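You operate a simulated robot arm through the tools that you are given. There is no shell and no other tool. Be economical: measure what you need, move in short steps, check, and stop when the job is done.

Carry out the task below with a simulated robot arm. There is one attempt and no reset: what you move stays moved.

TASK
Clamp the blue plate, lift its lid and gather its beads with the magnet.
Fine: lid on the pipette bench; magnet up till the beads stand at one wall, then down; the clamp stays shut.
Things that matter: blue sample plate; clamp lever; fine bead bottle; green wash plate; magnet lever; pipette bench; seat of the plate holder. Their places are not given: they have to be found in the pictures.

It is judged by the outcome, as a careful person would: the job done as asked, and still so three seconds after it is handed in. It fails if anything else is knocked over, pushed out of place, dropped, spilled or broken. Lids that push on must go on centred and level and be pressed home; caps that screw on are set level and turned clockwise until they are tight.

THE ROBOT
A 7-joint arm with a two-finger parallel gripper, fixed in place. Base frame: the origin is at the foot of the arm, x ahead of it, y to its left, z up. Lengths are in cm, angles in rad, forces in N, time in s.
Its first joint turns from -2.897 to 2.897 rad. Payload 4.4 kg.
The TCP is the grasp point between the finger pads, 2.3 cm short of the fingertips. In the tool frame z runs along the fingers and y along their closing line. Largest opening 9.4 cm; finger width 3.8, thickness 1; the body of the gripper, 5.4 by 9.6 cm, starts 3.9 cm behind the TCP.
Orientation is told as [roll, pitch, yaw] about the base's x, y, z axes, in that order, counted from this pose: with the fingers straight down and closing along the base's y, the tool's x points along the base's -x, its y along +y and its z along -z.

THE INTERFACE
- The arm moves only by the tool play_rows. Its argument "targets" is text: rows parted by semicolons, each of 7 numbers parted by spaces: the shift along the tool's x, y, z in mm, then the turn, a rotation vector about the tool's x, y, z in rad, then the finger opening in mm, from 0 to 94. In form: x y z wx wy wz hand; .... A call has 1 to 10 rows; each row is the pose to reach, as a shift and turn from the pose commanded when the call began, along the tool's axes at that moment. Each row takes 0.2 s and may step no farther than 5 cm and 0.15 rad from the row before; otherwise, or with a gripper value out of range, the whole call is refused. Where a pose cannot be reached the arm comes as near as it can. A force on the tool above 40 N (or 10 N above the force at the start of the call, whichever is more), or a blocked arm, ends the call early, and 0.2 s more pass. Each finger travels about 7.2 cm/s and halts on what it meets, pressing with about 29 N; the grip force reading is that of the motor and also rises with nothing between the fingers. The clock runs only during rows and for 0.2 s after the last one: add rows that repeat a pose to give the fingers time. It gives the time, the measured TCP pose, the force on the tool (base axes), the opening and the grip force at its end, in the units of the frame above (readings bear some noise), with the torque about the TCP (base axes, N m) and any sound that the robot's microphone picked up.
- Cameras (640 x 400 px; columns grow to the right, rows downward): "scene" is fixed at [21.8, -65.21, 162.49]; the picture's right is [0.85, -0.52, 0.00], its down [-0.25, -0.41, -0.88] and it looks along [0.46, 0.75, -0.48] (base axes); focal length 323 px, centre (320, 200). "wrist" rides on the gripper at [8.6, 1.6, -7.5] in the tool frame; the picture's right is [-0.18, 0.98, 0.00], its down [-0.58, -0.11, -0.81] and it looks along [-0.79, -0.15, 0.59] (tool axes); focal length 243 px, centre (320, 200).
- snapshot(camera): a new picture of that camera. It takes no simulated time.
- locate(camera, pixels): for up to 12 pixels [column, row] of the newest picture of that camera ("zoom" is the newest enlarged one), the place [x, y, z] in the base frame of the surface seen there, good to about 0.2 cm. It takes no simulated time.
- inspect(camera, box): a new picture of the part [left, top, right, bottom] of that camera's present view, enlarged. It takes no simulated time.
- hand_in(): hands the job in; it is judged then, once.

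Keep the steps short. Do not move on a guess: measure, check each grasp and each placing, and mend mistakes. In all there are 80 turns and 38 pictures (those below and enlarged ones count). Leave the gripper open and the arm clear of the work at the hand-in unless told otherwise, and finish with a single line.

The tools are called after "Request:" as name(argument=value, ...) on one line, values as JSON. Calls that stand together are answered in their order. play_rows: Moves the arm, as the interface text tells. Its arguments: {"type":"object","properties":{"targets":{"type":"string"}},"required":["targets"]} The other tools are called the same way: snapshot (camera) takes a picture; locate (camera, pixels) gives the place of the surface under pixels of a picture; inspect (camera, box) takes an enlarged picture of a part of a camera's view; hand_in () hands the job in.

At the start:

```text
time: 0.0
eef_pos: [81.26, -0.08, 121.32]
tcp_rot: [-0.001, -0.001, 0.0]
contact_force: [-0.4, 0.3, 0.3]
wrist_torque: [-0.02, -0.02, 0.0]
grip_width: 9.39
grip_force: 0.1
```

scene: 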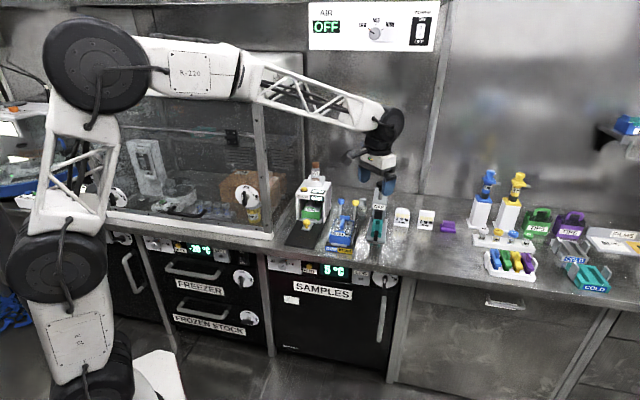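
wrist: 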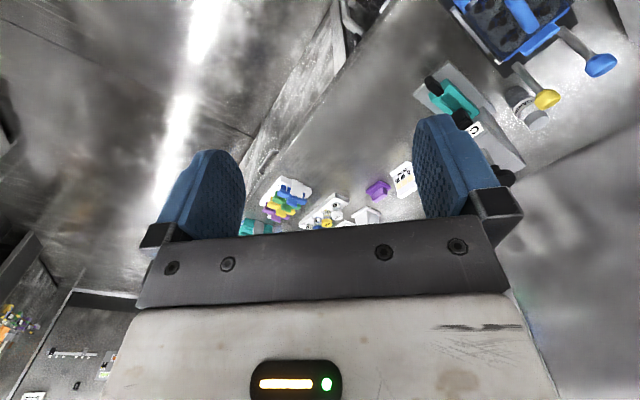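

I see a bench with several items around columns 280-460 of the scene picture. First I enlarge that part to identify them.

Request:
inspect(camera="scene", box=[270, 150, 470, 275])

Request:
inspect(camera="scene", box=[440, 160, 640, 300])

```text
3.20 times, centred on (370, 212) of scene
```

zoom: 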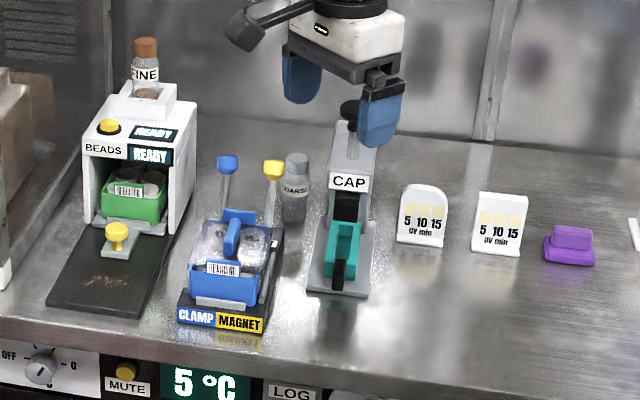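

```text
2.86 times, centred on (540, 230) of scene
```

zoom: 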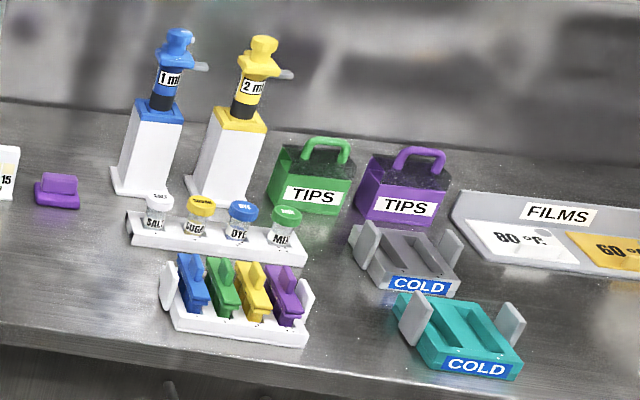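

The blue plate, with its lid and handle, sits in the CLAMP/MAGNET station. The blue lever is the clamp and the yellow one the magnet. Next I measure these points and the right-hand bench.

Request:
locate(camera="scene", pixels=[[341, 201], [355.3, 203], [342, 226], [340.5, 241], [326, 247.5], [352, 254], [346, 217.5], [350, 222], [337, 205], [362, 208], [356, 233], [330, 231]])

Request:
locate(camera="zoom", pixels=[[100, 200], [100, 280], [240, 340], [350, 350], [160, 170], [240, 160], [200, 240], [240, 320], [330, 240], [40, 250], [560, 330], [20, 150]])

Request:
inspect(camera="scene", box=[320, 190, 384, 260])

```text
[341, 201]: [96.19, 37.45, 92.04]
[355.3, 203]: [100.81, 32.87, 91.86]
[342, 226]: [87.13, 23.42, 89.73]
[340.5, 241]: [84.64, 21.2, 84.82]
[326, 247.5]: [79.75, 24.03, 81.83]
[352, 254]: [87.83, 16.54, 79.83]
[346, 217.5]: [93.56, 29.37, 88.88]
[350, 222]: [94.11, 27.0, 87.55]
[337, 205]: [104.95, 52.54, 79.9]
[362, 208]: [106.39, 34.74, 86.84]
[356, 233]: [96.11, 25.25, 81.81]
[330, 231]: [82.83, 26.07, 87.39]
```

```text
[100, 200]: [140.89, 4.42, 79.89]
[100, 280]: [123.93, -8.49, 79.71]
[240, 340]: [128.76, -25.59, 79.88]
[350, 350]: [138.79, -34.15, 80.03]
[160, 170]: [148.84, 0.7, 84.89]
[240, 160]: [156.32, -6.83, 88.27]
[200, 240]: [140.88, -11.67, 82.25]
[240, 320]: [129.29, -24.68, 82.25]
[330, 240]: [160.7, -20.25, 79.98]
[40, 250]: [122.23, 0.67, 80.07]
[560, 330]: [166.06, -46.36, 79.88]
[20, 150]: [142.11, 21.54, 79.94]
```

```text
5.71 times, centred on (352, 225) of scene
```

zoom: 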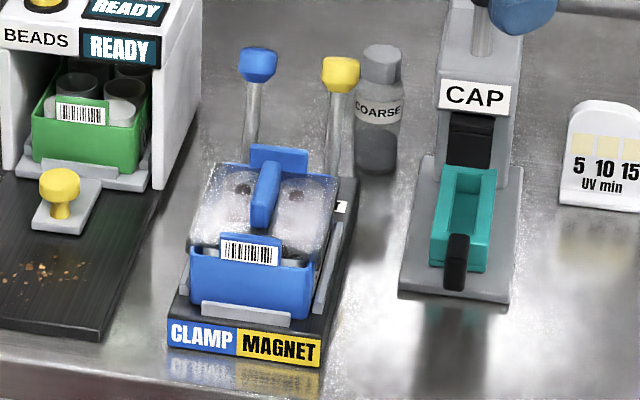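

The right-hand bench is beyond reach, so I look elsewhere for the pipette bench: the left edge, the glass cabinet, and the wrist view.

Request:
inspect(camera="scene", box=[0, 60, 280, 235])

Request:
inspect(camera="wrist", box=[0, 270, 160, 400])

Request:
locate(camera="wrist", pixels=[[15, 330], [70, 350], [105, 365], [30, 397], [70, 300], [600, 65], [545, 98], [280, 200], [325, 210]])

Request:
locate(camera="scene", pixels=[[15, 110], [15, 180], [35, 195], [150, 160], [180, 200], [245, 195], [120, 195], [100, 240], [300, 240], [310, 170]])

```text
2.29 times, centred on (140, 148) of scene
```

zoom: 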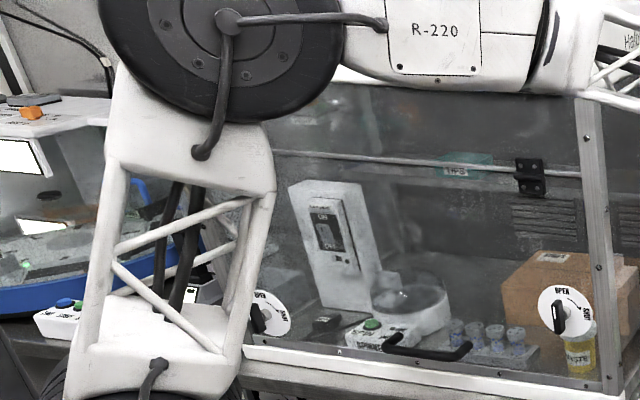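

```text
3.08 times, centred on (80, 335) of wrist
```

zoom: 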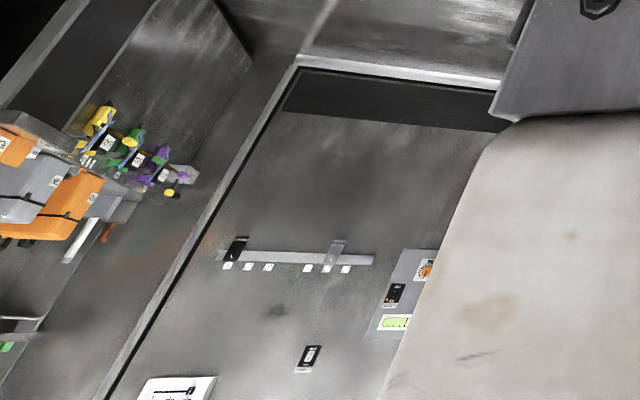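

```text
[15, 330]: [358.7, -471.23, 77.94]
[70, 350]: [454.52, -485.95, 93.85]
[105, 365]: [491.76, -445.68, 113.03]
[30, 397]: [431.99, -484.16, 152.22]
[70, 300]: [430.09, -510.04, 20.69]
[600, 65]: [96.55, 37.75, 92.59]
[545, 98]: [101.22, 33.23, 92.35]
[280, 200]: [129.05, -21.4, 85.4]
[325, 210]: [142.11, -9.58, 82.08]
```

```text
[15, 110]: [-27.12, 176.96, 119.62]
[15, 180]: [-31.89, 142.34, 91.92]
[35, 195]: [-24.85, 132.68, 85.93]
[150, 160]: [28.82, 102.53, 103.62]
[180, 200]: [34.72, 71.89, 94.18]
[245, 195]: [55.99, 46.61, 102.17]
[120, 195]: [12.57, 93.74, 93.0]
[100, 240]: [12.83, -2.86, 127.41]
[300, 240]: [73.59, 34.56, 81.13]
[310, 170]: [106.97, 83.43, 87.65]
```

Now I check the worktop between the plate holder and the pipettes for a seam or label.

Request:
inspect(camera="scene", box=[350, 190, 510, 290])

Request:
locate(camera="scene", pixels=[[375, 266], [400, 272], [420, 265], [440, 270], [390, 255], [400, 250], [420, 250], [290, 250], [265, 243], [370, 262], [410, 279], [376, 260]])

```text
4.00 times, centred on (430, 240) of scene
```

zoom: 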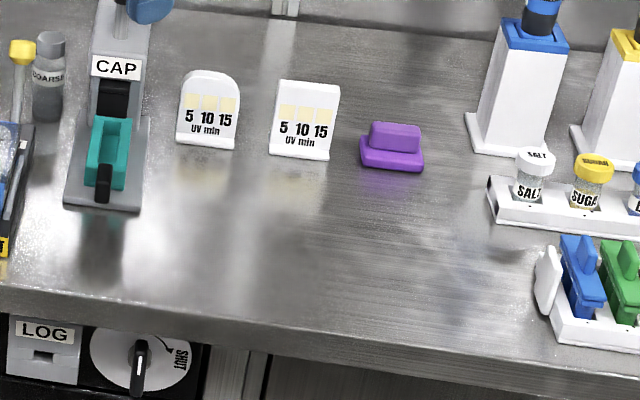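

```text
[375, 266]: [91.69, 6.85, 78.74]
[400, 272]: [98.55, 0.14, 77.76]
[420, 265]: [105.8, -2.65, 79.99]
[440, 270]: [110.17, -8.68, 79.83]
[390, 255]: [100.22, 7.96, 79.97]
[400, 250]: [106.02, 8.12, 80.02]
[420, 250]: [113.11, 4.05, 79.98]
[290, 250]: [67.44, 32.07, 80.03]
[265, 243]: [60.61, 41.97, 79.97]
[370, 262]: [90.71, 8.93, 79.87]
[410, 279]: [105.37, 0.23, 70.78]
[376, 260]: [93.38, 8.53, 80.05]
```

The whole worktop is one surface at z≈80, and the pipettes stand on it, so this worktop is the pipette bench. It runs along (0.7, -0.7), so I yaw 0.785 to face it. I move back to about (74, 11, 108) for a close wrist view, and measure the clear spots.

Request:
play_rows(targets="12 18 22 0 0 -0.131 94; 24 36 44 0 0 -0.262 94; 36 55 66 0 0 -0.393 94; 48 73 88 0 0 -0.524 94; 61 92 110 0 0 -0.655 94; 73 110 133 0 0 -0.785 94; 73 110 133 0 0 -0.785 94")

Request:
snapshot(camera="wrist")

Request:
locate(camera="scene", pixels=[[366.5, 240.5], [385, 242.8], [325, 252], [351, 257], [296, 252], [286, 246], [311, 248], [368, 252], [380, 256]])

```text
time: 1.6
eef_pos: [74.02, 11.13, 107.88]
tcp_rot: [-0.003, -0.001, 0.785]
contact_force: [0.9, 0.0, 0.6]
wrist_torque: [0.0, 0.01, 0.01]
grip_width: 9.4
grip_force: 0.0
```

```text
29 pictures are left
```

wrist: 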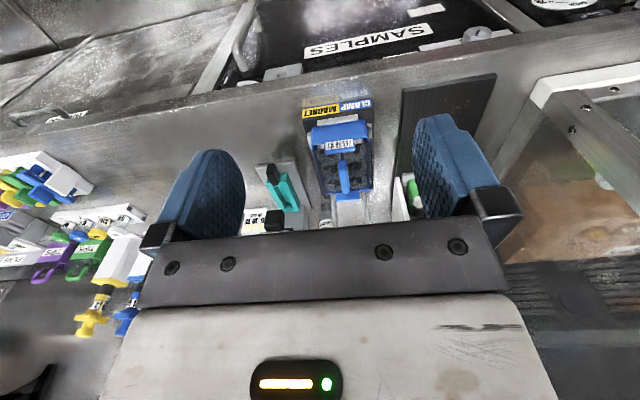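

```text
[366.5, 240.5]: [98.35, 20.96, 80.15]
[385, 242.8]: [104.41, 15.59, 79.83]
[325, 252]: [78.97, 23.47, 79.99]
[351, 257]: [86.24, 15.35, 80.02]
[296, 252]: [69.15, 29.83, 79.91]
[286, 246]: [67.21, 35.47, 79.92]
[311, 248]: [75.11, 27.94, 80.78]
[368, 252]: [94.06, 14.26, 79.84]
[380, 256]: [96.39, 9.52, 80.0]
```

The wrist picture is upside down, with the bench front at the top. I enlarge the plate area.

Request:
inspect(camera="wrist", box=[250, 80, 410, 235])

```text
2.58 times, centred on (330, 158) of wrist
```

zoom: 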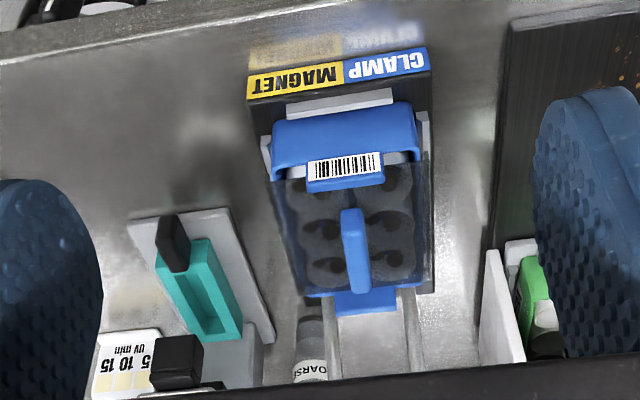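

The lid has a fin handle and the plate has 6 wells. The lever posts are at the rear. I move inward 21 cm at a safe height to see the levers and their pivots.

Request:
play_rows(targets="-45 0 5 0 0 0 94; -90 0 10 0 0 0 94; -135 0 15 0 0 0 94; -180 0 20 0 0 0 94; -210 0 25 0 0 0 94; -210 0 25 0 0 0 94")

Request:
snapshot(camera="wrist")

Request:
inspect(camera="scene", box=[310, 170, 400, 260])

```text
time: 3.0
eef_pos: [89.12, 25.72, 105.44]
tcp_rot: [-0.001, 0.001, 0.783]
contact_force: [-0.2, 0.0, 0.1]
wrist_torque: [0.02, -0.02, -0.06]
grip_width: 9.38
grip_force: 0.1
```

```text
27 pictures are left
```

wrist: 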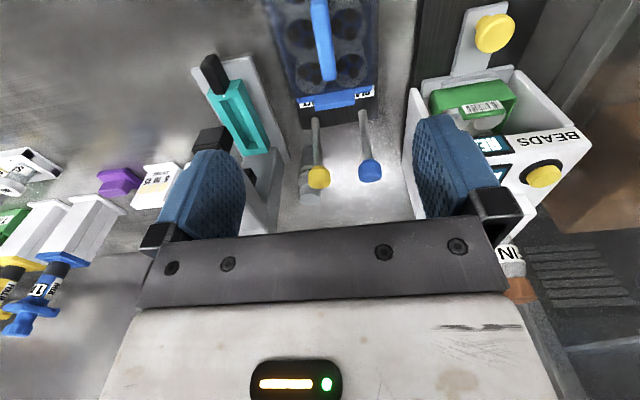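

```text
4.44 times, centred on (355, 215) of scene
```

zoom: 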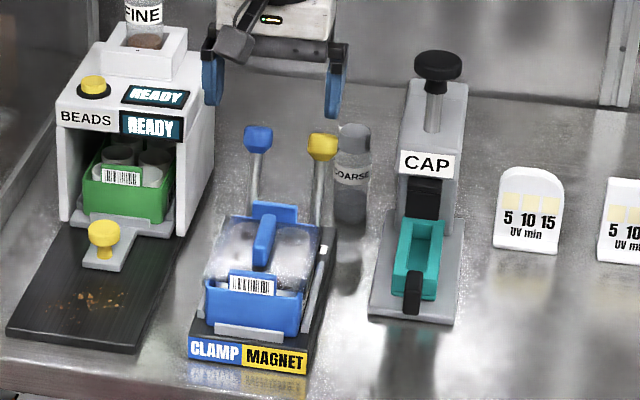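

Levers are visible at wrist (318,177) yellow and (370,171) blue. I enlarge and measure their tops, bases, and the lid handle.

Request:
inspect(camera="wrist", box=[260, 0, 420, 210])

Request:
locate(camera="wrist", pixels=[[318, 177], [317, 150], [316, 122], [370, 171], [366, 142], [362, 114], [323, 40], [327, 78], [320, 4], [377, 50], [296, 60], [306, 190]])

```text
1.90 times, centred on (340, 105) of wrist
```

zoom: 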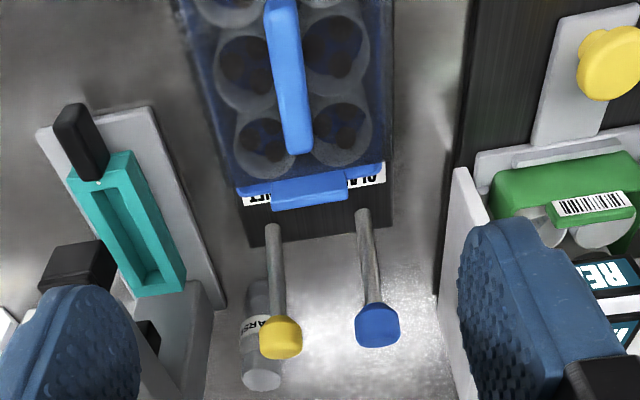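

```text
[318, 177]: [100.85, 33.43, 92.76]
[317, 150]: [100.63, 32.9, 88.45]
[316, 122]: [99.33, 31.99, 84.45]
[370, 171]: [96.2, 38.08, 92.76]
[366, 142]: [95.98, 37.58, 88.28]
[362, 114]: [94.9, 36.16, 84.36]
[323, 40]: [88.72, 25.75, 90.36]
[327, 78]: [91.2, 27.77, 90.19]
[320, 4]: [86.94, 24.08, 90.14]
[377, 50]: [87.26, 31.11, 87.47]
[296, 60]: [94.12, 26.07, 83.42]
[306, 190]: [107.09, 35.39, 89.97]
```

The levers lean backward by about 0.25 rad, so they should swing forward. The blue knob centre is near (96.5, 38.3, 92), about 104 cm out, which is at the edge of reach. I move above it at height first, with the hand open to 44 mm, to see how far I get.

Request:
play_rows(targets="-45 12 0 0 0 0 44; -90 24 0 0 0 0 44; -120 36 0 0 0 0 44; -141 36 0 0 0 0 44; -141 36 0 0 0 0 44")

Request:
snapshot(camera="wrist")

```text
time: 4.2
eef_pos: [96.32, 38.38, 105.52]
tcp_rot: [-0.001, 0.0, 0.784]
contact_force: [0.3, 0.7, -0.1]
wrist_torque: [0.02, 0.01, 0.02]
grip_width: 4.42
grip_force: 0.0
```

```text
24 pictures are left
```

wrist: 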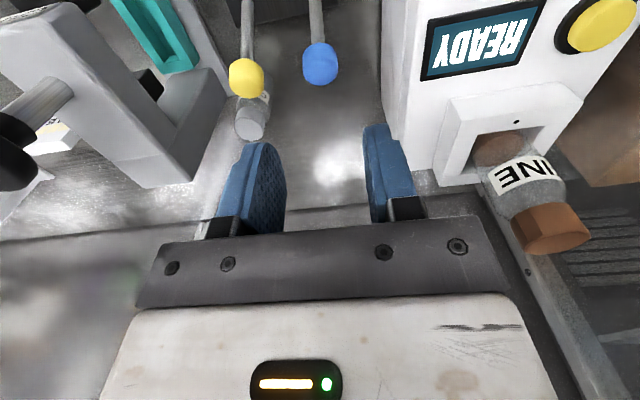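

Reached. Before going down I check the clearance to the bead machine and CAP press, and remeasure the knobs.

Request:
locate(camera="wrist", pixels=[[320, 62], [245, 77], [427, 80], [410, 60], [435, 15], [455, 100], [400, 120], [550, 230], [195, 100], [150, 100], [10, 140], [248, 125]])

```text
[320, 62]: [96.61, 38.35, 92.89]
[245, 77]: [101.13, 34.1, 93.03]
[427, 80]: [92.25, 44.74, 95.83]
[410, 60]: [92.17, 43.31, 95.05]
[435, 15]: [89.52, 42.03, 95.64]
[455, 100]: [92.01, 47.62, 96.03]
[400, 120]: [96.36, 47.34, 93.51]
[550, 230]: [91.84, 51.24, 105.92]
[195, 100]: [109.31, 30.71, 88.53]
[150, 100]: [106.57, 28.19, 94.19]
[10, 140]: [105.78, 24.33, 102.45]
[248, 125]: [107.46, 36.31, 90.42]
```

There is 6.6 cm of clearance to the machine, while the body needs 4.8. I go down so the pads straddle the blue knob and close.

Request:
play_rows(targets="0 -2 40 0 0 0 44; 0 -2 80 0 0 0 44; 0 -2 110 0 0 0 44; 0 -2 134 0 0 0 44; 0 -2 134 0 0 0 30; 0 -2 134 0 0 0 15; 0 -2 134 0 0 0 10; 0 -2 134 0 0 0 10")

Request:
snapshot(camera="scene")

```text
time: 6.1
eef_pos: [96.45, 38.16, 92.19]
tcp_rot: [0.001, 0.002, 0.783]
contact_force: [-4.8, 5.4, 1.7]
wrist_torque: [0.32, -0.2, 0.05]
grip_width: 2.9
grip_force: 44.8
stopped in row 8: the force on the tool passed its limit at 41 N (the readings are from after the stop); the commanded pose is now the measured one
```

```text
23 pictures are left
```

scene: 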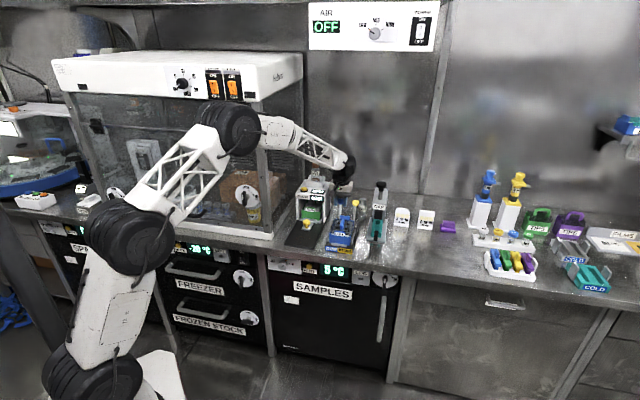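

The knob is held at 29 mm width. I pull it gently forward along its arc by about 1.5 cm to test its direction.

Request:
play_rows(targets="2 1 0 0 0 0 20; 5 1 -1 0 0 0 20; 8 1 -2 0 0 0 20; 12 1 -3 0 0 0 20; 15 1 -3 0 0 0 20; 15 1 -3 0 0 0 20")

```text
time: 7.5
eef_pos: [95.38, 37.17, 92.51]
tcp_rot: [-0.002, 0.0, 0.783]
contact_force: [25.5, -6.5, 0.4]
wrist_torque: [0.71, -1.06, -0.23]
grip_width: 2.91
grip_force: 44.9
```

The knob is following with about 13 N of pull plus some sideways preload. I take the sideways shift back and look.

Request:
play_rows(targets="0 -0.7 0 0 0 0 20; 0 -0.7 0 0 0 0 20")

Request:
inspect(camera="scene", box=[310, 170, 390, 260])

Request:
snapshot(camera="wrist")

```text
time: 8.1
eef_pos: [95.39, 37.1, 92.46]
tcp_rot: [-0.002, 0.001, 0.784]
contact_force: [9.3, -10.4, 12.4]
wrist_torque: [-0.27, 0.13, -0.16]
grip_width: 2.93
grip_force: 44.8
```

```text
4.44 times, centred on (350, 215) of scene
```

zoom: 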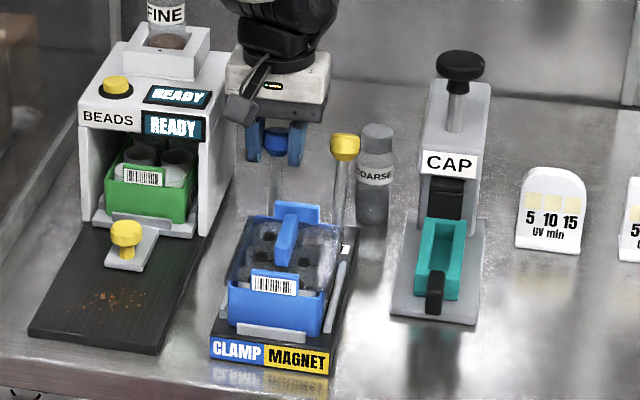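

```text
21 pictures are left
```

wrist: 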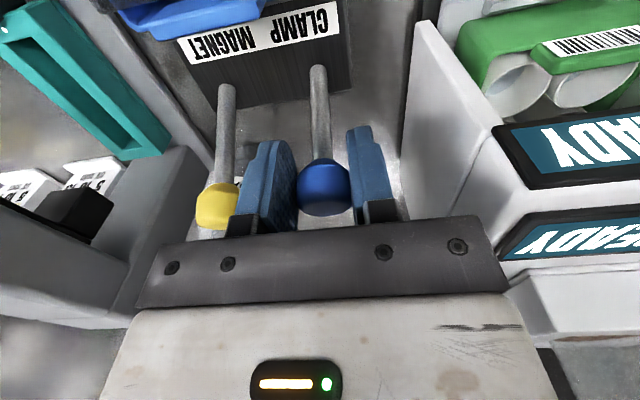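

The lever follows, and both knobs are clear of other parts. I continue the swing past vertical toward the front.

Request:
play_rows(targets="4 0 -1.5 0 0 0 20; 8 0 -2 0 0 0 20; 12 0 -2.5 0 0 0 20; 16 0 -2.5 0 0 0 20; 16 0 -2.5 0 0 0 20")

```text
time: 9.3
eef_pos: [94.28, 35.99, 92.61]
tcp_rot: [0.0, 0.003, 0.785]
contact_force: [8.0, 10.0, -0.5]
wrist_torque: [0.84, -0.8, 0.02]
grip_width: 2.9
grip_force: 45.2
```

Moderate resistance of about 13 N; continuing.

Request:
play_rows(targets="4 0 0 0 0 0 20; 8 0 0.5 0 0 0 20; 12 0 1 0 0 0 20; 16 0 2 0 0 0 20; 16 0 2 0 0 0 20")

Request:
snapshot(camera="wrist")

```text
time: 10.5
eef_pos: [93.13, 34.84, 92.49]
tcp_rot: [-0.001, 0.0, 0.784]
contact_force: [7.4, 9.4, 15.3]
wrist_torque: [1.06, -1.07, 0.0]
grip_width: 2.93
grip_force: 45.2
```

```text
20 pictures are left
```

wrist: 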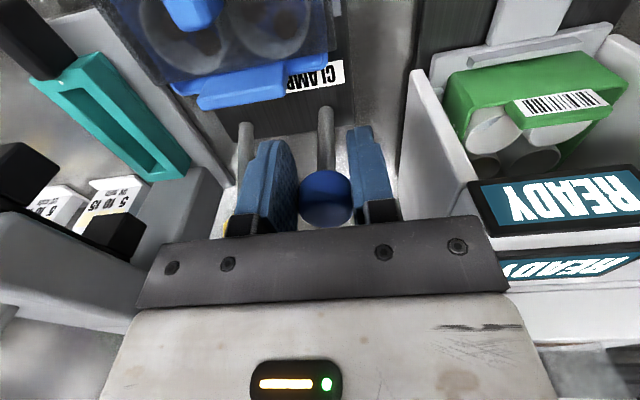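

The lever is now past vertical. Continuing in small steps, watching for a stop or click.

Request:
play_rows(targets="3 0 0 0 0 0 20; 6 0 1 0 0 0 20; 9 0 2 0 0 0 20; 12 0 3.5 0 0 0 20; 12 0 3.5 0 0 0 20")

Request:
inspect(camera="scene", box=[315, 180, 385, 260])

```text
time: 11.7
eef_pos: [92.25, 33.98, 92.24]
tcp_rot: [-0.001, -0.002, 0.783]
contact_force: [-4.5, 9.0, 24.0]
wrist_torque: [0.91, -0.73, 0.2]
grip_width: 2.82
grip_force: 45.0
```

```text
5.00 times, centred on (350, 220) of scene
```

zoom: 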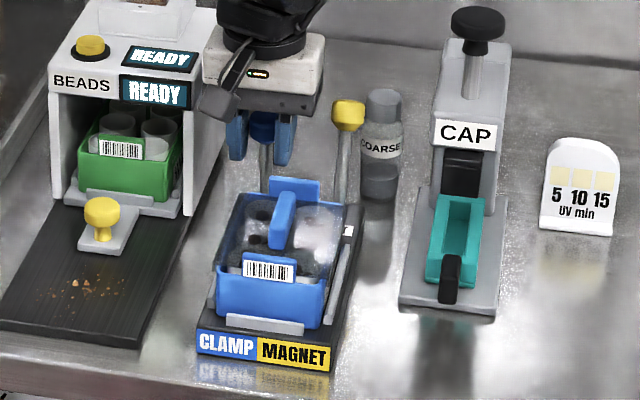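

The tool feels 24 N upward, so my arc is too low. I raise 2 mm and go on a little.

Request:
play_rows(targets="1 0 -2 0 0 0 20; 4 0 -2 0 0 0 20; 7 0 -1.5 0 0 0 20; 10 0 -1 0 0 0 20; 10 0 -1 0 0 0 20")

Request:
snapshot(camera="wrist")

```text
time: 12.9
eef_pos: [91.55, 33.29, 92.11]
tcp_rot: [0.0, 0.002, 0.782]
contact_force: [0.3, -1.5, -0.2]
wrist_torque: [0.0, 0.0, -0.04]
grip_width: 2.03
grip_force: 0.5
```

```text
18 pictures are left
```

wrist: 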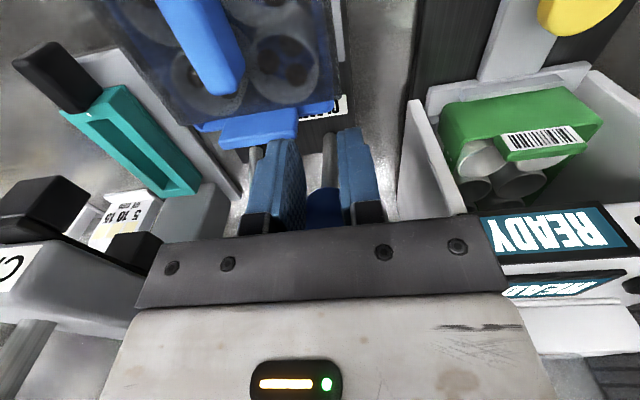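

The fingers slipped off the knob, so it is probably at its end stop. I open, rise, and back off to see where the lever stands.

Request:
play_rows(targets="0 0 0 0 0 0 40; 0 0 0 0 0 0 44; 0 0 -40 0 0 0 44; 0 0 -80 0 0 0 44; 0 0 -130 0 0 0 44; 40 -10 -130 0 0 0 44; 80 -20 -130 0 0 0 44; 80 -20 -130 0 0 0 44")

Request:
snapshot(camera="wrist")

```text
time: 14.7
eef_pos: [87.44, 26.11, 105.11]
tcp_rot: [-0.003, 0.0, 0.783]
contact_force: [-0.7, 0.3, -0.1]
wrist_torque: [0.01, 0.04, 0.0]
grip_width: 4.41
grip_force: 0.0
```

```text
17 pictures are left
```

wrist: 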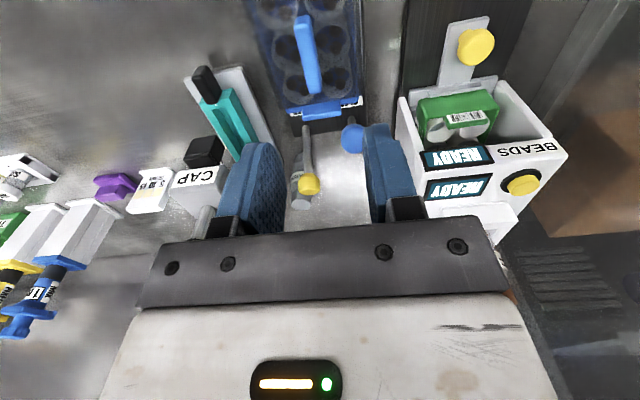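

The blue knob has stayed forward at (352,138). I measure it and the handle, and look closer.

Request:
locate(camera="wrist", pixels=[[352, 137], [347, 112], [309, 183], [304, 20], [309, 55], [313, 88], [306, 130], [340, 60], [282, 60]])

Request:
inspect(camera="wrist", box=[240, 0, 400, 220])

```text
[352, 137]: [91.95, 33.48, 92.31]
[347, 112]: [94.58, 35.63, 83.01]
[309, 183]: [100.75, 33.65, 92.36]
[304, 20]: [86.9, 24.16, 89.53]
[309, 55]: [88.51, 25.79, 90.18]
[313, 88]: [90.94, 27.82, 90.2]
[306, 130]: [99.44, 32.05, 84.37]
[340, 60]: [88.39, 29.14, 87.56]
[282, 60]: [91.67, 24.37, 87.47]
```

```text
1.82 times, centred on (320, 110) of wrist
```

zoom: 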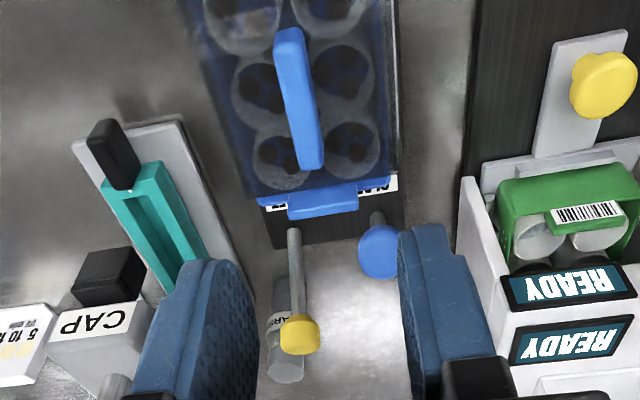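

The blue lever moved from s=95.4 to s=88.7, symmetric about its pivot, so the clamp is shut. The lid fin runs s 78.3–84 at t≈44.45, with its top at z 90.2 and the lid surface at 87.5. I descend to straddle the fin.

Request:
play_rows(targets="-9 -11 40 0 0 0 44; -9 -11 80 0 0 0 36; -9 -11 115 0 0 0 32; -9 -11 135 0 0 0 32; -9 -11 146 0 0 0 32; -9 -11 146 0 0 0 32")

Request:
inspect(camera="scene", box=[315, 190, 385, 260])

```text
time: 16.1
eef_pos: [88.67, 25.98, 90.71]
tcp_rot: [-0.001, 0.002, 0.784]
contact_force: [0.1, 0.7, 0.1]
wrist_torque: [-0.02, -0.01, 0.01]
grip_width: 3.2
grip_force: 0.0
```

```text
5.71 times, centred on (350, 225) of scene
```

zoom: 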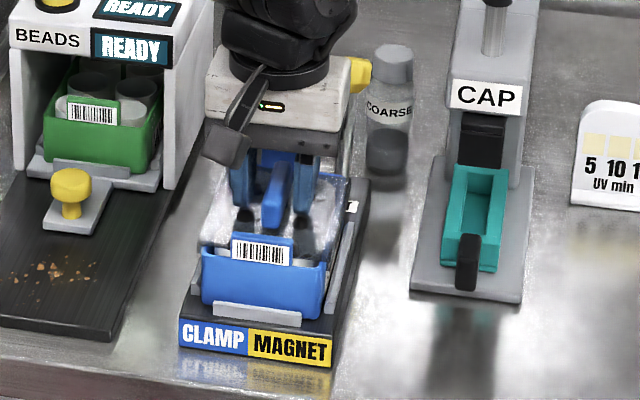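

The fin is between the pads with 1.8 cm overlap. Closing.

Request:
play_rows(targets="0 0 0 0 0 0 20; 0 0 0 0 0 0 8; 0 0 0 0 0 0 5; 0 0 0 0 0 0 5")

```text
time: 17.1
eef_pos: [88.73, 25.94, 90.61]
tcp_rot: [0.0, 0.002, 0.784]
contact_force: [0.2, 0.5, -0.2]
wrist_torque: [0.01, -0.01, 0.0]
grip_width: 1.29
grip_force: 29.3
heard: snap
```

The fin is held at 12.9 mm, but I heard a snap. I check before lifting.

Request:
inspect(camera="scene", box=[315, 190, 385, 260])

Request:
snapshot(camera="wrist")

```text
5.71 times, centred on (350, 225) of scene
```

zoom: 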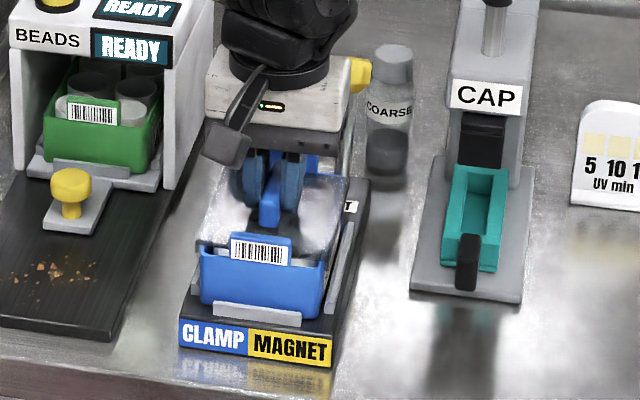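

```text
13 pictures are left
```

wrist: 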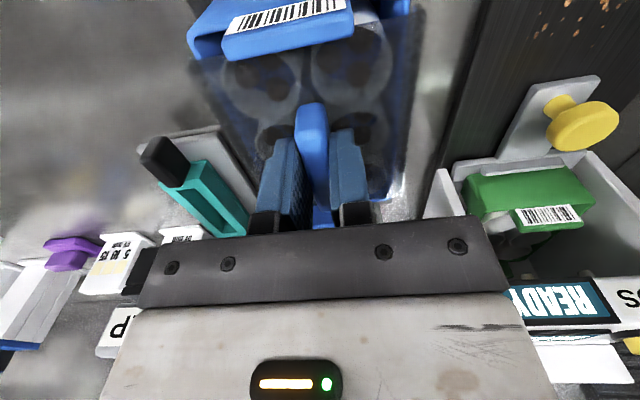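

Nothing looks broken. I lift slowly by 2 cm and watch the force.

Request:
play_rows(targets="0 0 -2 0 0 0 5; 0 0 -5 0 0 0 5; 0 0 -10 0 0 0 5; 0 0 -15 0 0 0 5; 0 0 -20 0 0 0 5; 0 0 -20 0 0 0 5")

Request:
inspect(camera="scene", box=[315, 190, 385, 260])

```text
time: 18.5
eef_pos: [88.81, 26.11, 92.75]
tcp_rot: [-0.002, 0.002, 0.784]
contact_force: [0.9, 0.2, 0.3]
wrist_torque: [0.03, 0.01, 0.01]
grip_width: 1.32
grip_force: 29.7
```

```text
5.71 times, centred on (350, 225) of scene
```

zoom: 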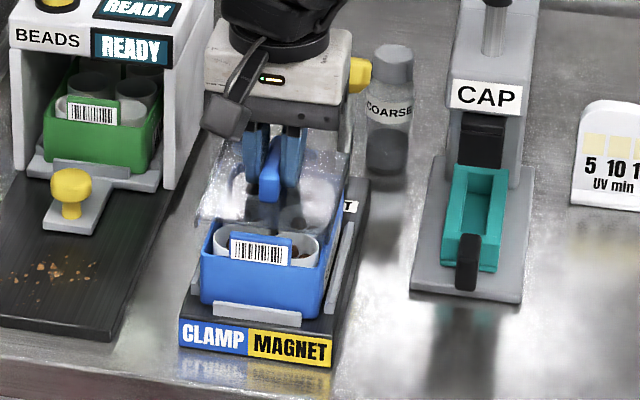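

The lid is off cleanly and the plate stayed. Free bench lies in front of the CAP press (base front at s=84.4, bench edge s=70.4). I raise to z≈104 and carry the lid to s=77.3, t=58.

Request:
play_rows(targets="0 0 -40 0 0 0 5; 0 0 -80 0 0 0 5; 0 0 -112 0 0 0 5; 15 -40 -112 0 0 0 5; 30 -80 -112 0 0 0 5; 40 -115 -112 0 0 0 5; 40 -137 -112 0 0 0 5; 40 -137 -112 0 0 0 5")

Request:
inspect(camera="scene", box=[315, 170, 415, 270])

```text
time: 20.3
eef_pos: [95.53, 13.59, 103.93]
tcp_rot: [-0.001, -0.002, 0.784]
contact_force: [-0.4, -0.5, -0.5]
wrist_torque: [0.0, -0.05, -0.02]
grip_width: 1.29
grip_force: 28.9
```

```text
4.00 times, centred on (365, 220) of scene
```

zoom: 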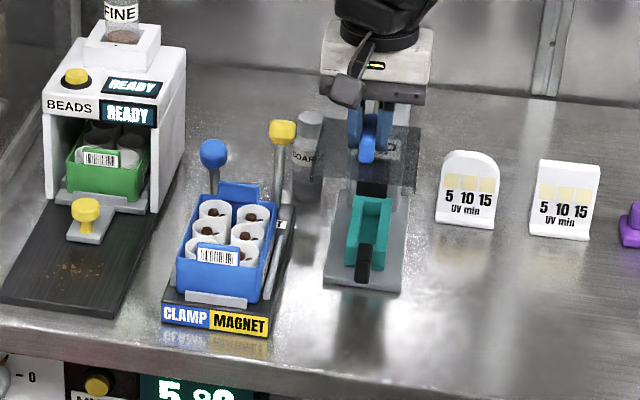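

The lid is held level and the open wells show brown beads. I measure the lid's corners and the landing area.

Request:
locate(camera="zoom", pixels=[[318, 172], [412, 188], [416, 130], [335, 122], [330, 283], [400, 293], [366, 245], [290, 240], [368, 150], [212, 150], [300, 390], [420, 385]])

```text
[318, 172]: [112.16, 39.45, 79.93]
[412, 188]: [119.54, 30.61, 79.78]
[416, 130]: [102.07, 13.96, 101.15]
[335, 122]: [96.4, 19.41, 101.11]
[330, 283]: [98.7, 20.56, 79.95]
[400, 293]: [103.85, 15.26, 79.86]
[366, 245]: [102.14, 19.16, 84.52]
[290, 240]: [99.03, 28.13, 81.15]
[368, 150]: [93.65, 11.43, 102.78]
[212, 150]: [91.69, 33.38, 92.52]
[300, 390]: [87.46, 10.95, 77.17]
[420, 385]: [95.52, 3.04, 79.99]
```

The lid spans s 72–82 and t 54–62: it stays on the bench, 2 cm clear of the CAP press and 4 cm from the holder. Lowering.

Request:
play_rows(targets="0 0 45 0 0 0 5; 0 0 90 0 0 0 5; 0 0 135 0 0 0 5; 0 0 170 0 0 0 5; 0 0 188 0 0 0 5; 0 0 195 0 0 0 5; 0 0 195 0 0 0 5")

Request:
play_rows(targets="0 0 2 0 0 0 5; 0 0 4 0 0 0 5; 0 0 5 0 0 0 5; 0 0 5 0 0 0 5")

```text
time: 21.6
eef_pos: [95.86, 13.69, 85.86]
tcp_rot: [-0.007, -0.009, 0.783]
contact_force: [-1.7, -2.6, 8.8]
wrist_torque: [0.34, -0.3, 0.03]
grip_width: 1.32
grip_force: 28.8
stopped in row 6: the force on the tool passed its limit at 74 N (the readings are from after the stop); the commanded pose is now the measured one
```

```text
time: 22.1
eef_pos: [95.96, 13.69, 85.82]
tcp_rot: [-0.008, -0.009, 0.784]
contact_force: [-3.8, -1.9, 6.2]
wrist_torque: [0.23, -0.26, -0.02]
grip_width: 1.28
grip_force: 28.7
stopped in row 2: the force on the tool passed its limit at 43 N (the readings are from after the stop); the commanded pose is now the measured one
```

Contact came earlier than expected, at TCP 85.8. I look before releasing.

Request:
inspect(camera="scene", box=[335, 195, 425, 285])

```text
4.44 times, centred on (380, 240) of scene
```

zoom: 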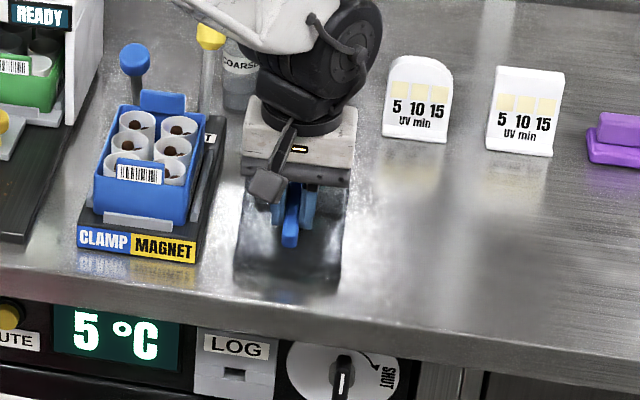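

The lid seems to have a deep clear skirt that reaches the bench. I measure its front corners and the surroundings.

Request:
locate(camera="zoom", pixels=[[240, 255], [340, 258], [238, 285], [335, 290], [345, 210], [290, 262], [238, 296], [336, 300], [310, 240]])

```text
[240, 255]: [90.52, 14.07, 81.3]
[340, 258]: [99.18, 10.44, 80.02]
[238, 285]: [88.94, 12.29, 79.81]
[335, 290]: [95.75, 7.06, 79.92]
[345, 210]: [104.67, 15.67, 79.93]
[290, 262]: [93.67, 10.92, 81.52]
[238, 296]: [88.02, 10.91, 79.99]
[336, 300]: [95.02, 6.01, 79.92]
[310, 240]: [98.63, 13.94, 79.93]
```

I'm not sure whether the lid or the hand is touching something, so I check with the wrist camera.

Request:
snapshot(camera="wrist")

```text
9 pictures are left
```

wrist: 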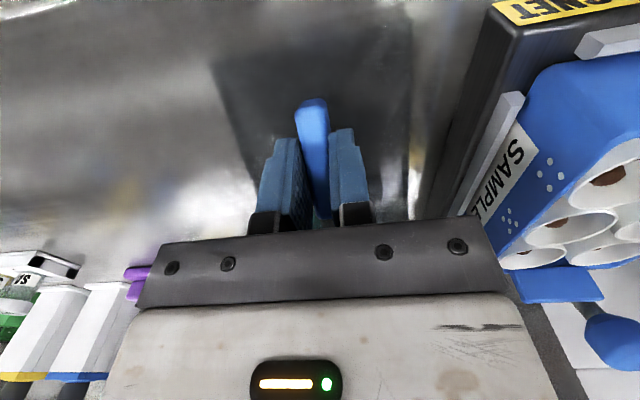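

Request:
locate(camera="wrist", pixels=[[215, 65], [290, 55], [400, 50], [230, 140], [260, 100], [380, 110], [407, 180], [312, 101], [200, 120], [416, 150]])

```text
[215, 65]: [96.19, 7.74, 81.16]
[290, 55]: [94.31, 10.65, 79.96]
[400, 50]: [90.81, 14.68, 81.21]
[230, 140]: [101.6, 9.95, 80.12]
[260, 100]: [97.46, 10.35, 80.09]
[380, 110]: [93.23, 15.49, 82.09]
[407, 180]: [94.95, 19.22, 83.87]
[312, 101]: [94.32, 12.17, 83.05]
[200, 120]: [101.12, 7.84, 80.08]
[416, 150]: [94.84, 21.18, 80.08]
```

The lid is nose-down: its front edge is near z 81.2 and its rear near 84, so it turned in the grip by about 0.4 rad. I raise it 15 mm and tilt the tool by +0.38 about its y axis to level the lid before setting it down.

Request:
play_rows(targets="0 0 -8 0 0 0 5; 0 0 -15 0 0.06 0 5; 0 0 -15 0 0.14 0 5; 0 0 -15 0 0.22 0 5; 0 0 -15 0 0.30 0 5; 0 0 -15 0 0.38 0 5; 0 0 -15 0 0.38 0 5")

Request:
snapshot(camera="wrist")

```text
time: 23.7
eef_pos: [96.08, 13.8, 87.59]
tcp_rot: [-0.01, 0.37, 0.78]
contact_force: [-0.9, 2.7, 31.3]
wrist_torque: [1.22, -1.2, 0.09]
grip_width: 1.31
grip_force: 29.2
```

```text
8 pictures are left
```

wrist: 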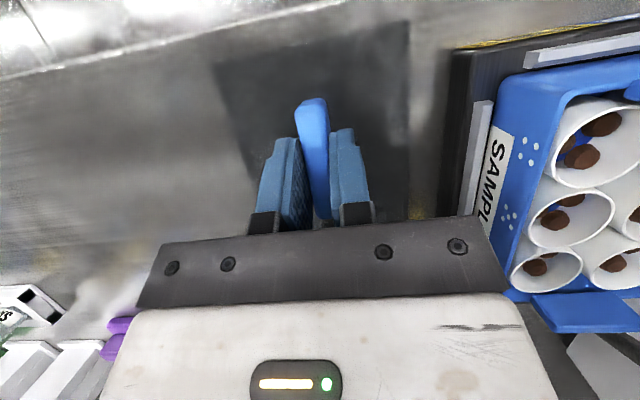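

A 31 N upward force shows contact at the rear side. I measure again.

Request:
locate(camera="wrist", pixels=[[222, 70], [403, 40], [385, 110], [405, 180], [250, 120], [312, 101], [320, 215], [400, 100], [242, 135], [407, 140], [270, 70], [350, 60]])

Request:
inspect(camera="scene", box=[350, 190, 430, 280])

```text
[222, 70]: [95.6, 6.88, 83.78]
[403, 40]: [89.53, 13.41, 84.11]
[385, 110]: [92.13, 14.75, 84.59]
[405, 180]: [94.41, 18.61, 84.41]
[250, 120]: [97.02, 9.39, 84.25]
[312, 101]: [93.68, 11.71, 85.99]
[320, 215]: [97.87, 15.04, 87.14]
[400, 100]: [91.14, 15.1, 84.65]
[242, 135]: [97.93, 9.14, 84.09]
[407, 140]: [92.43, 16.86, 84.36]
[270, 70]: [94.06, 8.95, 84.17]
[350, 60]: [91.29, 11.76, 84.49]
```

```text
4.44 times, centred on (390, 235) of scene
```

zoom: 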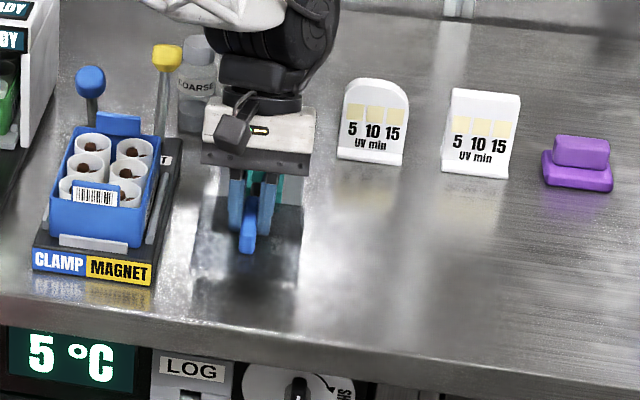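

The lid is now level, but the torque puts the contact about 5.5 cm rearward at s≈83, at the front of the CAP press. I raise straight up and shift the lid to the right, past the press, to about t=67.5.

Request:
play_rows(targets="15 0 -37 0 0 0 5; 29 0 -75 0 0 0 5; 31 -35 -75 0 0 0 5; 33 -70 -74 0 0 0 5; 38 -100 -71 0 0 0 5; 38 -100 -71 0 0 0 5")

Request:
inspect(camera="scene", box=[350, 180, 450, 280])

```text
time: 25.1
eef_pos: [102.23, 6.1, 95.15]
tcp_rot: [-0.01, 0.371, 0.781]
contact_force: [-0.5, -0.3, -0.3]
wrist_torque: [-0.02, -0.01, 0.02]
grip_width: 1.32
grip_force: 29.2
```

```text
4.00 times, centred on (400, 230) of scene
```

zoom: 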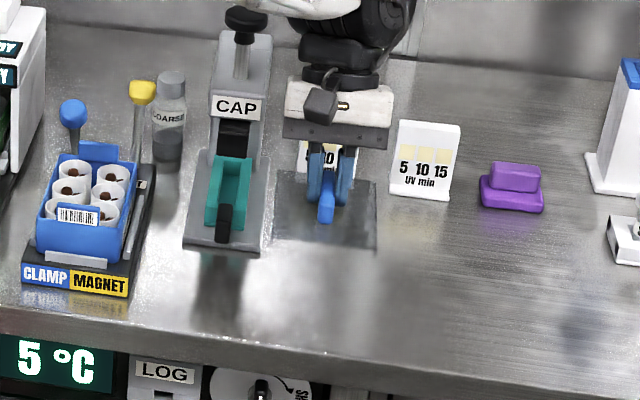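

The CAP press is where it was, and the lid hangs free and level. I measure the lid's edges and the UV card behind it.

Request:
locate(camera="zoom", pixels=[[278, 236], [374, 245], [280, 175], [372, 185], [262, 253], [185, 245], [393, 193], [300, 165], [224, 208], [225, 238], [447, 200], [350, 330]])

```text
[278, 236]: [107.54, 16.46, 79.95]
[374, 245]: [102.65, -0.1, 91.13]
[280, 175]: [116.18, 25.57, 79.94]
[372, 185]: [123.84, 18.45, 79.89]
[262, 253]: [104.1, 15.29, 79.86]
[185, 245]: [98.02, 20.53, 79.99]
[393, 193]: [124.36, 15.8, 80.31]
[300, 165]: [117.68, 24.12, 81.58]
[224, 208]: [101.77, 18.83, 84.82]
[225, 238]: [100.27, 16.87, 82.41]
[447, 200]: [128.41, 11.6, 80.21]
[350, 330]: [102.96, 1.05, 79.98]
```

The clash was the CAP press's black handle, which juts out to s=82.8. The lid is now well clear at t 64–72. I lower it to TCP z≈87, then go in small steps.

Request:
play_rows(targets="-10 0 26 0 0 0 5; -20 0 52 0 0 0 5; -27 0 70 0 0 0 5; -29 0 75 0 0 0 5; -30 0 78 0 0 0 5; -31.5 0 81 0 0 0 5; -32.5 0 84 0 0 0 5; -34 0 87 0 0 0 5; -35 0 90 0 0 0 5; -35 0 90 0 0 0 5")

```text
time: 27.3
eef_pos: [102.28, 6.03, 85.71]
tcp_rot: [-0.009, 0.371, 0.781]
contact_force: [0.6, 0.3, -0.2]
wrist_torque: [-0.01, -0.02, -0.02]
grip_width: 1.31
grip_force: 29.1
```

Still free at 85.7. I continue in 2 mm steps.

Request:
play_rows(targets="-0.7 0 2 0 0 0 5; -1.5 0 4 0 0 0 5; -2.2 0 6 0 0 0 5; -3 0 8 0 0 0 5; -3.8 0 10 0 0 0 5; -4.6 0 12 0 0 0 5; -5.4 0 14 0 0 0 5; -6.2 0 16 0 0 0 5; -7 0 18 0 0 0 5; -7 0 18 0 0 0 5")

```text
time: 29.5
eef_pos: [102.41, 5.92, 83.76]
tcp_rot: [-0.012, 0.369, 0.779]
contact_force: [6.4, 3.1, 18.8]
wrist_torque: [-0.23, 0.43, -0.01]
grip_width: 1.31
grip_force: 29.0
```

Contact at 83.8, with the force towards the front edge. I tilt a bit more so the rear comes down too and read the torque.

Request:
play_rows(targets="0 0 0 0 0.03 0 5; 0 0 0 0 0.06 0 5; 0 0 0 0 0.06 0 5")

Request:
play_rows(targets="-0.5 0 1 0 0 0 5; -1 0 2 0 0 0 5; -1 0 2 0 0 0 5")

```text
time: 30.3
eef_pos: [102.45, 6.0, 84.03]
tcp_rot: [-0.008, 0.433, 0.78]
contact_force: [7.6, 8.5, 33.5]
wrist_torque: [0.71, -0.32, -0.03]
grip_width: 1.32
grip_force: 28.4
```

```text
time: 30.8
eef_pos: [102.44, 5.96, 83.94]
tcp_rot: [-0.01, 0.43, 0.781]
contact_force: [1.0, 1.0, 5.8]
wrist_torque: [0.17, 0.19, -0.02]
grip_width: 1.32
grip_force: 28.9
stopped in row 2: the force on the tool passed its limit at 48 N (the readings are from after the stop); the commanded pose is now the measured one
```

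The load passed from front to rear, so the lid is flat on the bench. I open gently and back out along the tool axis.

Request:
play_rows(targets="0 0 0 0 0 0 18; 0 0 0 0 0 0 26; 0 0 0 0 0 0 32; 0 0 -15 0 0 0 32; 0 0 -50 0 0 0 32; 0 0 -95 0 0 0 32; 0 0 -140 0 0 0 32; 0 0 -140 0 0 0 32")

Request:
inspect(camera="scene", box=[340, 180, 440, 280])

```text
time: 32.6
eef_pos: [106.49, 10.14, 96.3]
tcp_rot: [-0.011, 0.429, 0.78]
contact_force: [0.5, 0.2, -0.1]
wrist_torque: [-0.02, 0.03, -0.03]
grip_width: 3.19
grip_force: 0.2
```

```text
4.00 times, centred on (390, 230) of scene
```

zoom: 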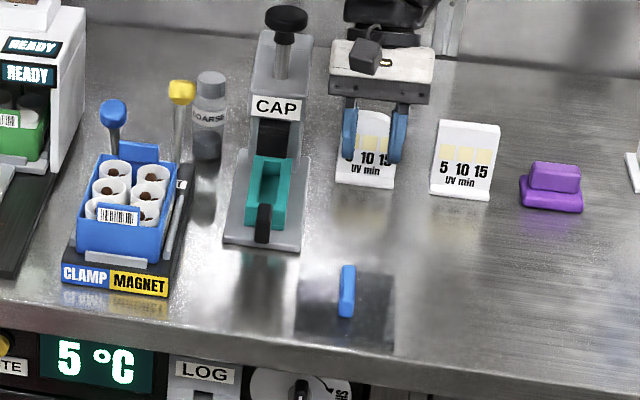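

The lid lies flat and wholly on the bench. Next is the magnet lever. I rise, straighten the tool, and travel back over the plate, clear of the CAP press.

Request:
play_rows(targets="19 0 -41 0 -0.14 0 40; 37.5 0 -82 0 -0.28 0 44; 60 0 -71 0 -0.43 0 44; 60 45 -71 0 -0.43 0 44; 60 90 -71 0 -0.43 0 44; 60 135 -71 0 -0.43 0 44; 60 180 -71 0 -0.43 0 44; 60 206 -71 0 -0.43 0 44; 60 206 -71 0 -0.43 0 44")

```text
time: 34.6
eef_pos: [89.95, 23.19, 105.52]
tcp_rot: [-0.009, 0.0, 0.784]
contact_force: [0.5, 0.3, 0.5]
wrist_torque: [-0.02, 0.02, -0.03]
grip_width: 4.38
grip_force: 0.0
```

Now I move behind over the yellow knob (s≈95.4, t≈47.4), go down, and close on it.

Request:
play_rows(targets="-50 -2 0 0 0 0 44; -100 -2 0 0 0 0 44; -140 -2 0 0 0 0 44; -154 -2 0 0 0 0 44; -154 -2 40 0 0 0 44; -154 -2 80 0 0 0 44; -154 -2 115 0 0 0 44; -154 -2 132 0 0 0 44; -154 -2 132 0 0 0 44")

Request:
play_rows(targets="0 0 0 0 0 0 32; 0 0 0 0 0 0 28; 0 0 0 0 0 0 26; 0 0 0 0 0 0 24")

```text
time: 36.6
eef_pos: [101.27, 33.57, 92.18]
tcp_rot: [-0.009, 0.0, 0.785]
contact_force: [0.8, -0.4, -0.4]
wrist_torque: [0.01, 0.01, -0.01]
grip_width: 4.41
grip_force: 0.1
```

```text
time: 37.6
eef_pos: [101.14, 33.63, 92.31]
tcp_rot: [-0.006, 0.0, 0.784]
contact_force: [9.3, -9.3, -1.5]
wrist_torque: [-0.09, -0.15, -0.11]
grip_width: 2.91
grip_force: 44.9
```

The yellow knob is held at 29 mm. I pull it forward along the arc, first half.

Request:
play_rows(targets="4 -0.3 -1 0 0 0 24; 8 -0.4 -2 0 0 0 24; 12 -0.4 -3 0 0 0 24; 16 -0.4 -4 0 0 0 24; 20 -0.4 -4.5 0 0 0 24; 24 -0.4 -5 0 0 0 24; 28 -0.4 -5.5 0 0 0 24; 32 -0.4 -5.5 0 0 0 24; 32 -0.4 -5.5 0 0 0 24")

Request:
play_rows(targets="4 0 0 0 0 0 24; 8 0 0.5 0 0 0 24; 12 0 1 0 0 0 24; 16 0 1.8 0 0 0 24; 20 0 2.5 0 0 0 24; 24 0 3.5 0 0 0 24; 28 0 4.5 0 0 0 24; 28 0 4.5 0 0 0 24")

```text
time: 39.6
eef_pos: [98.92, 31.46, 92.69]
tcp_rot: [-0.009, 0.0, 0.783]
contact_force: [18.5, -0.1, 4.0]
wrist_torque: [0.82, -1.01, -0.19]
grip_width: 2.89
grip_force: 44.1
```

```text
time: 41.4
eef_pos: [97.05, 29.25, 92.35]
tcp_rot: [-0.01, 0.001, 0.784]
contact_force: [16.1, -10.4, 19.6]
wrist_torque: [0.66, -0.88, -0.32]
grip_width: 2.85
grip_force: 45.5
```

The lever is nearly at the end, at s=89.3. I nudge it 3 mm further, hold, and look at the beads.

Request:
play_rows(targets="2 0 -1 0 0 0 24; 3.5 0 -0.5 0 0 0 24; 3.5 0 -0.5 0 0 0 24; 3.5 0 -0.5 0 0 0 24; 3.5 0 -0.5 0 0 0 24; 3.5 0 -0.5 0 0 0 24; 3.5 0 -0.5 0 0 0 24; 3.5 0 -0.5 0 0 0 24")

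Request:
inspect(camera="scene", box=[325, 200, 385, 260])

```text
time: 43.2
eef_pos: [96.74, 29.06, 92.28]
tcp_rot: [-0.008, 0.002, 0.784]
contact_force: [26.2, -26.7, -5.7]
wrist_torque: [-0.23, -0.04, -0.78]
grip_width: 2.83
grip_force: 44.7
```

```text
6.67 times, centred on (355, 230) of scene
```

zoom: 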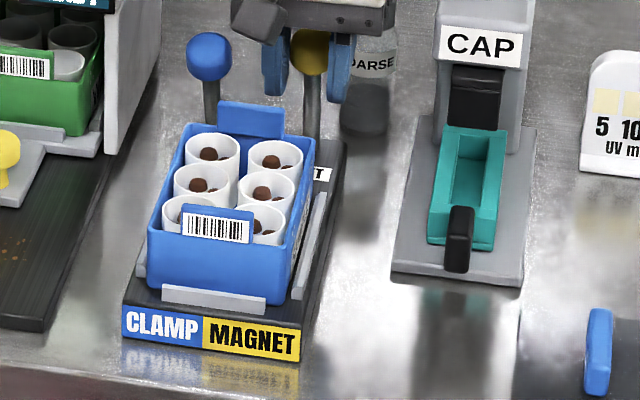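

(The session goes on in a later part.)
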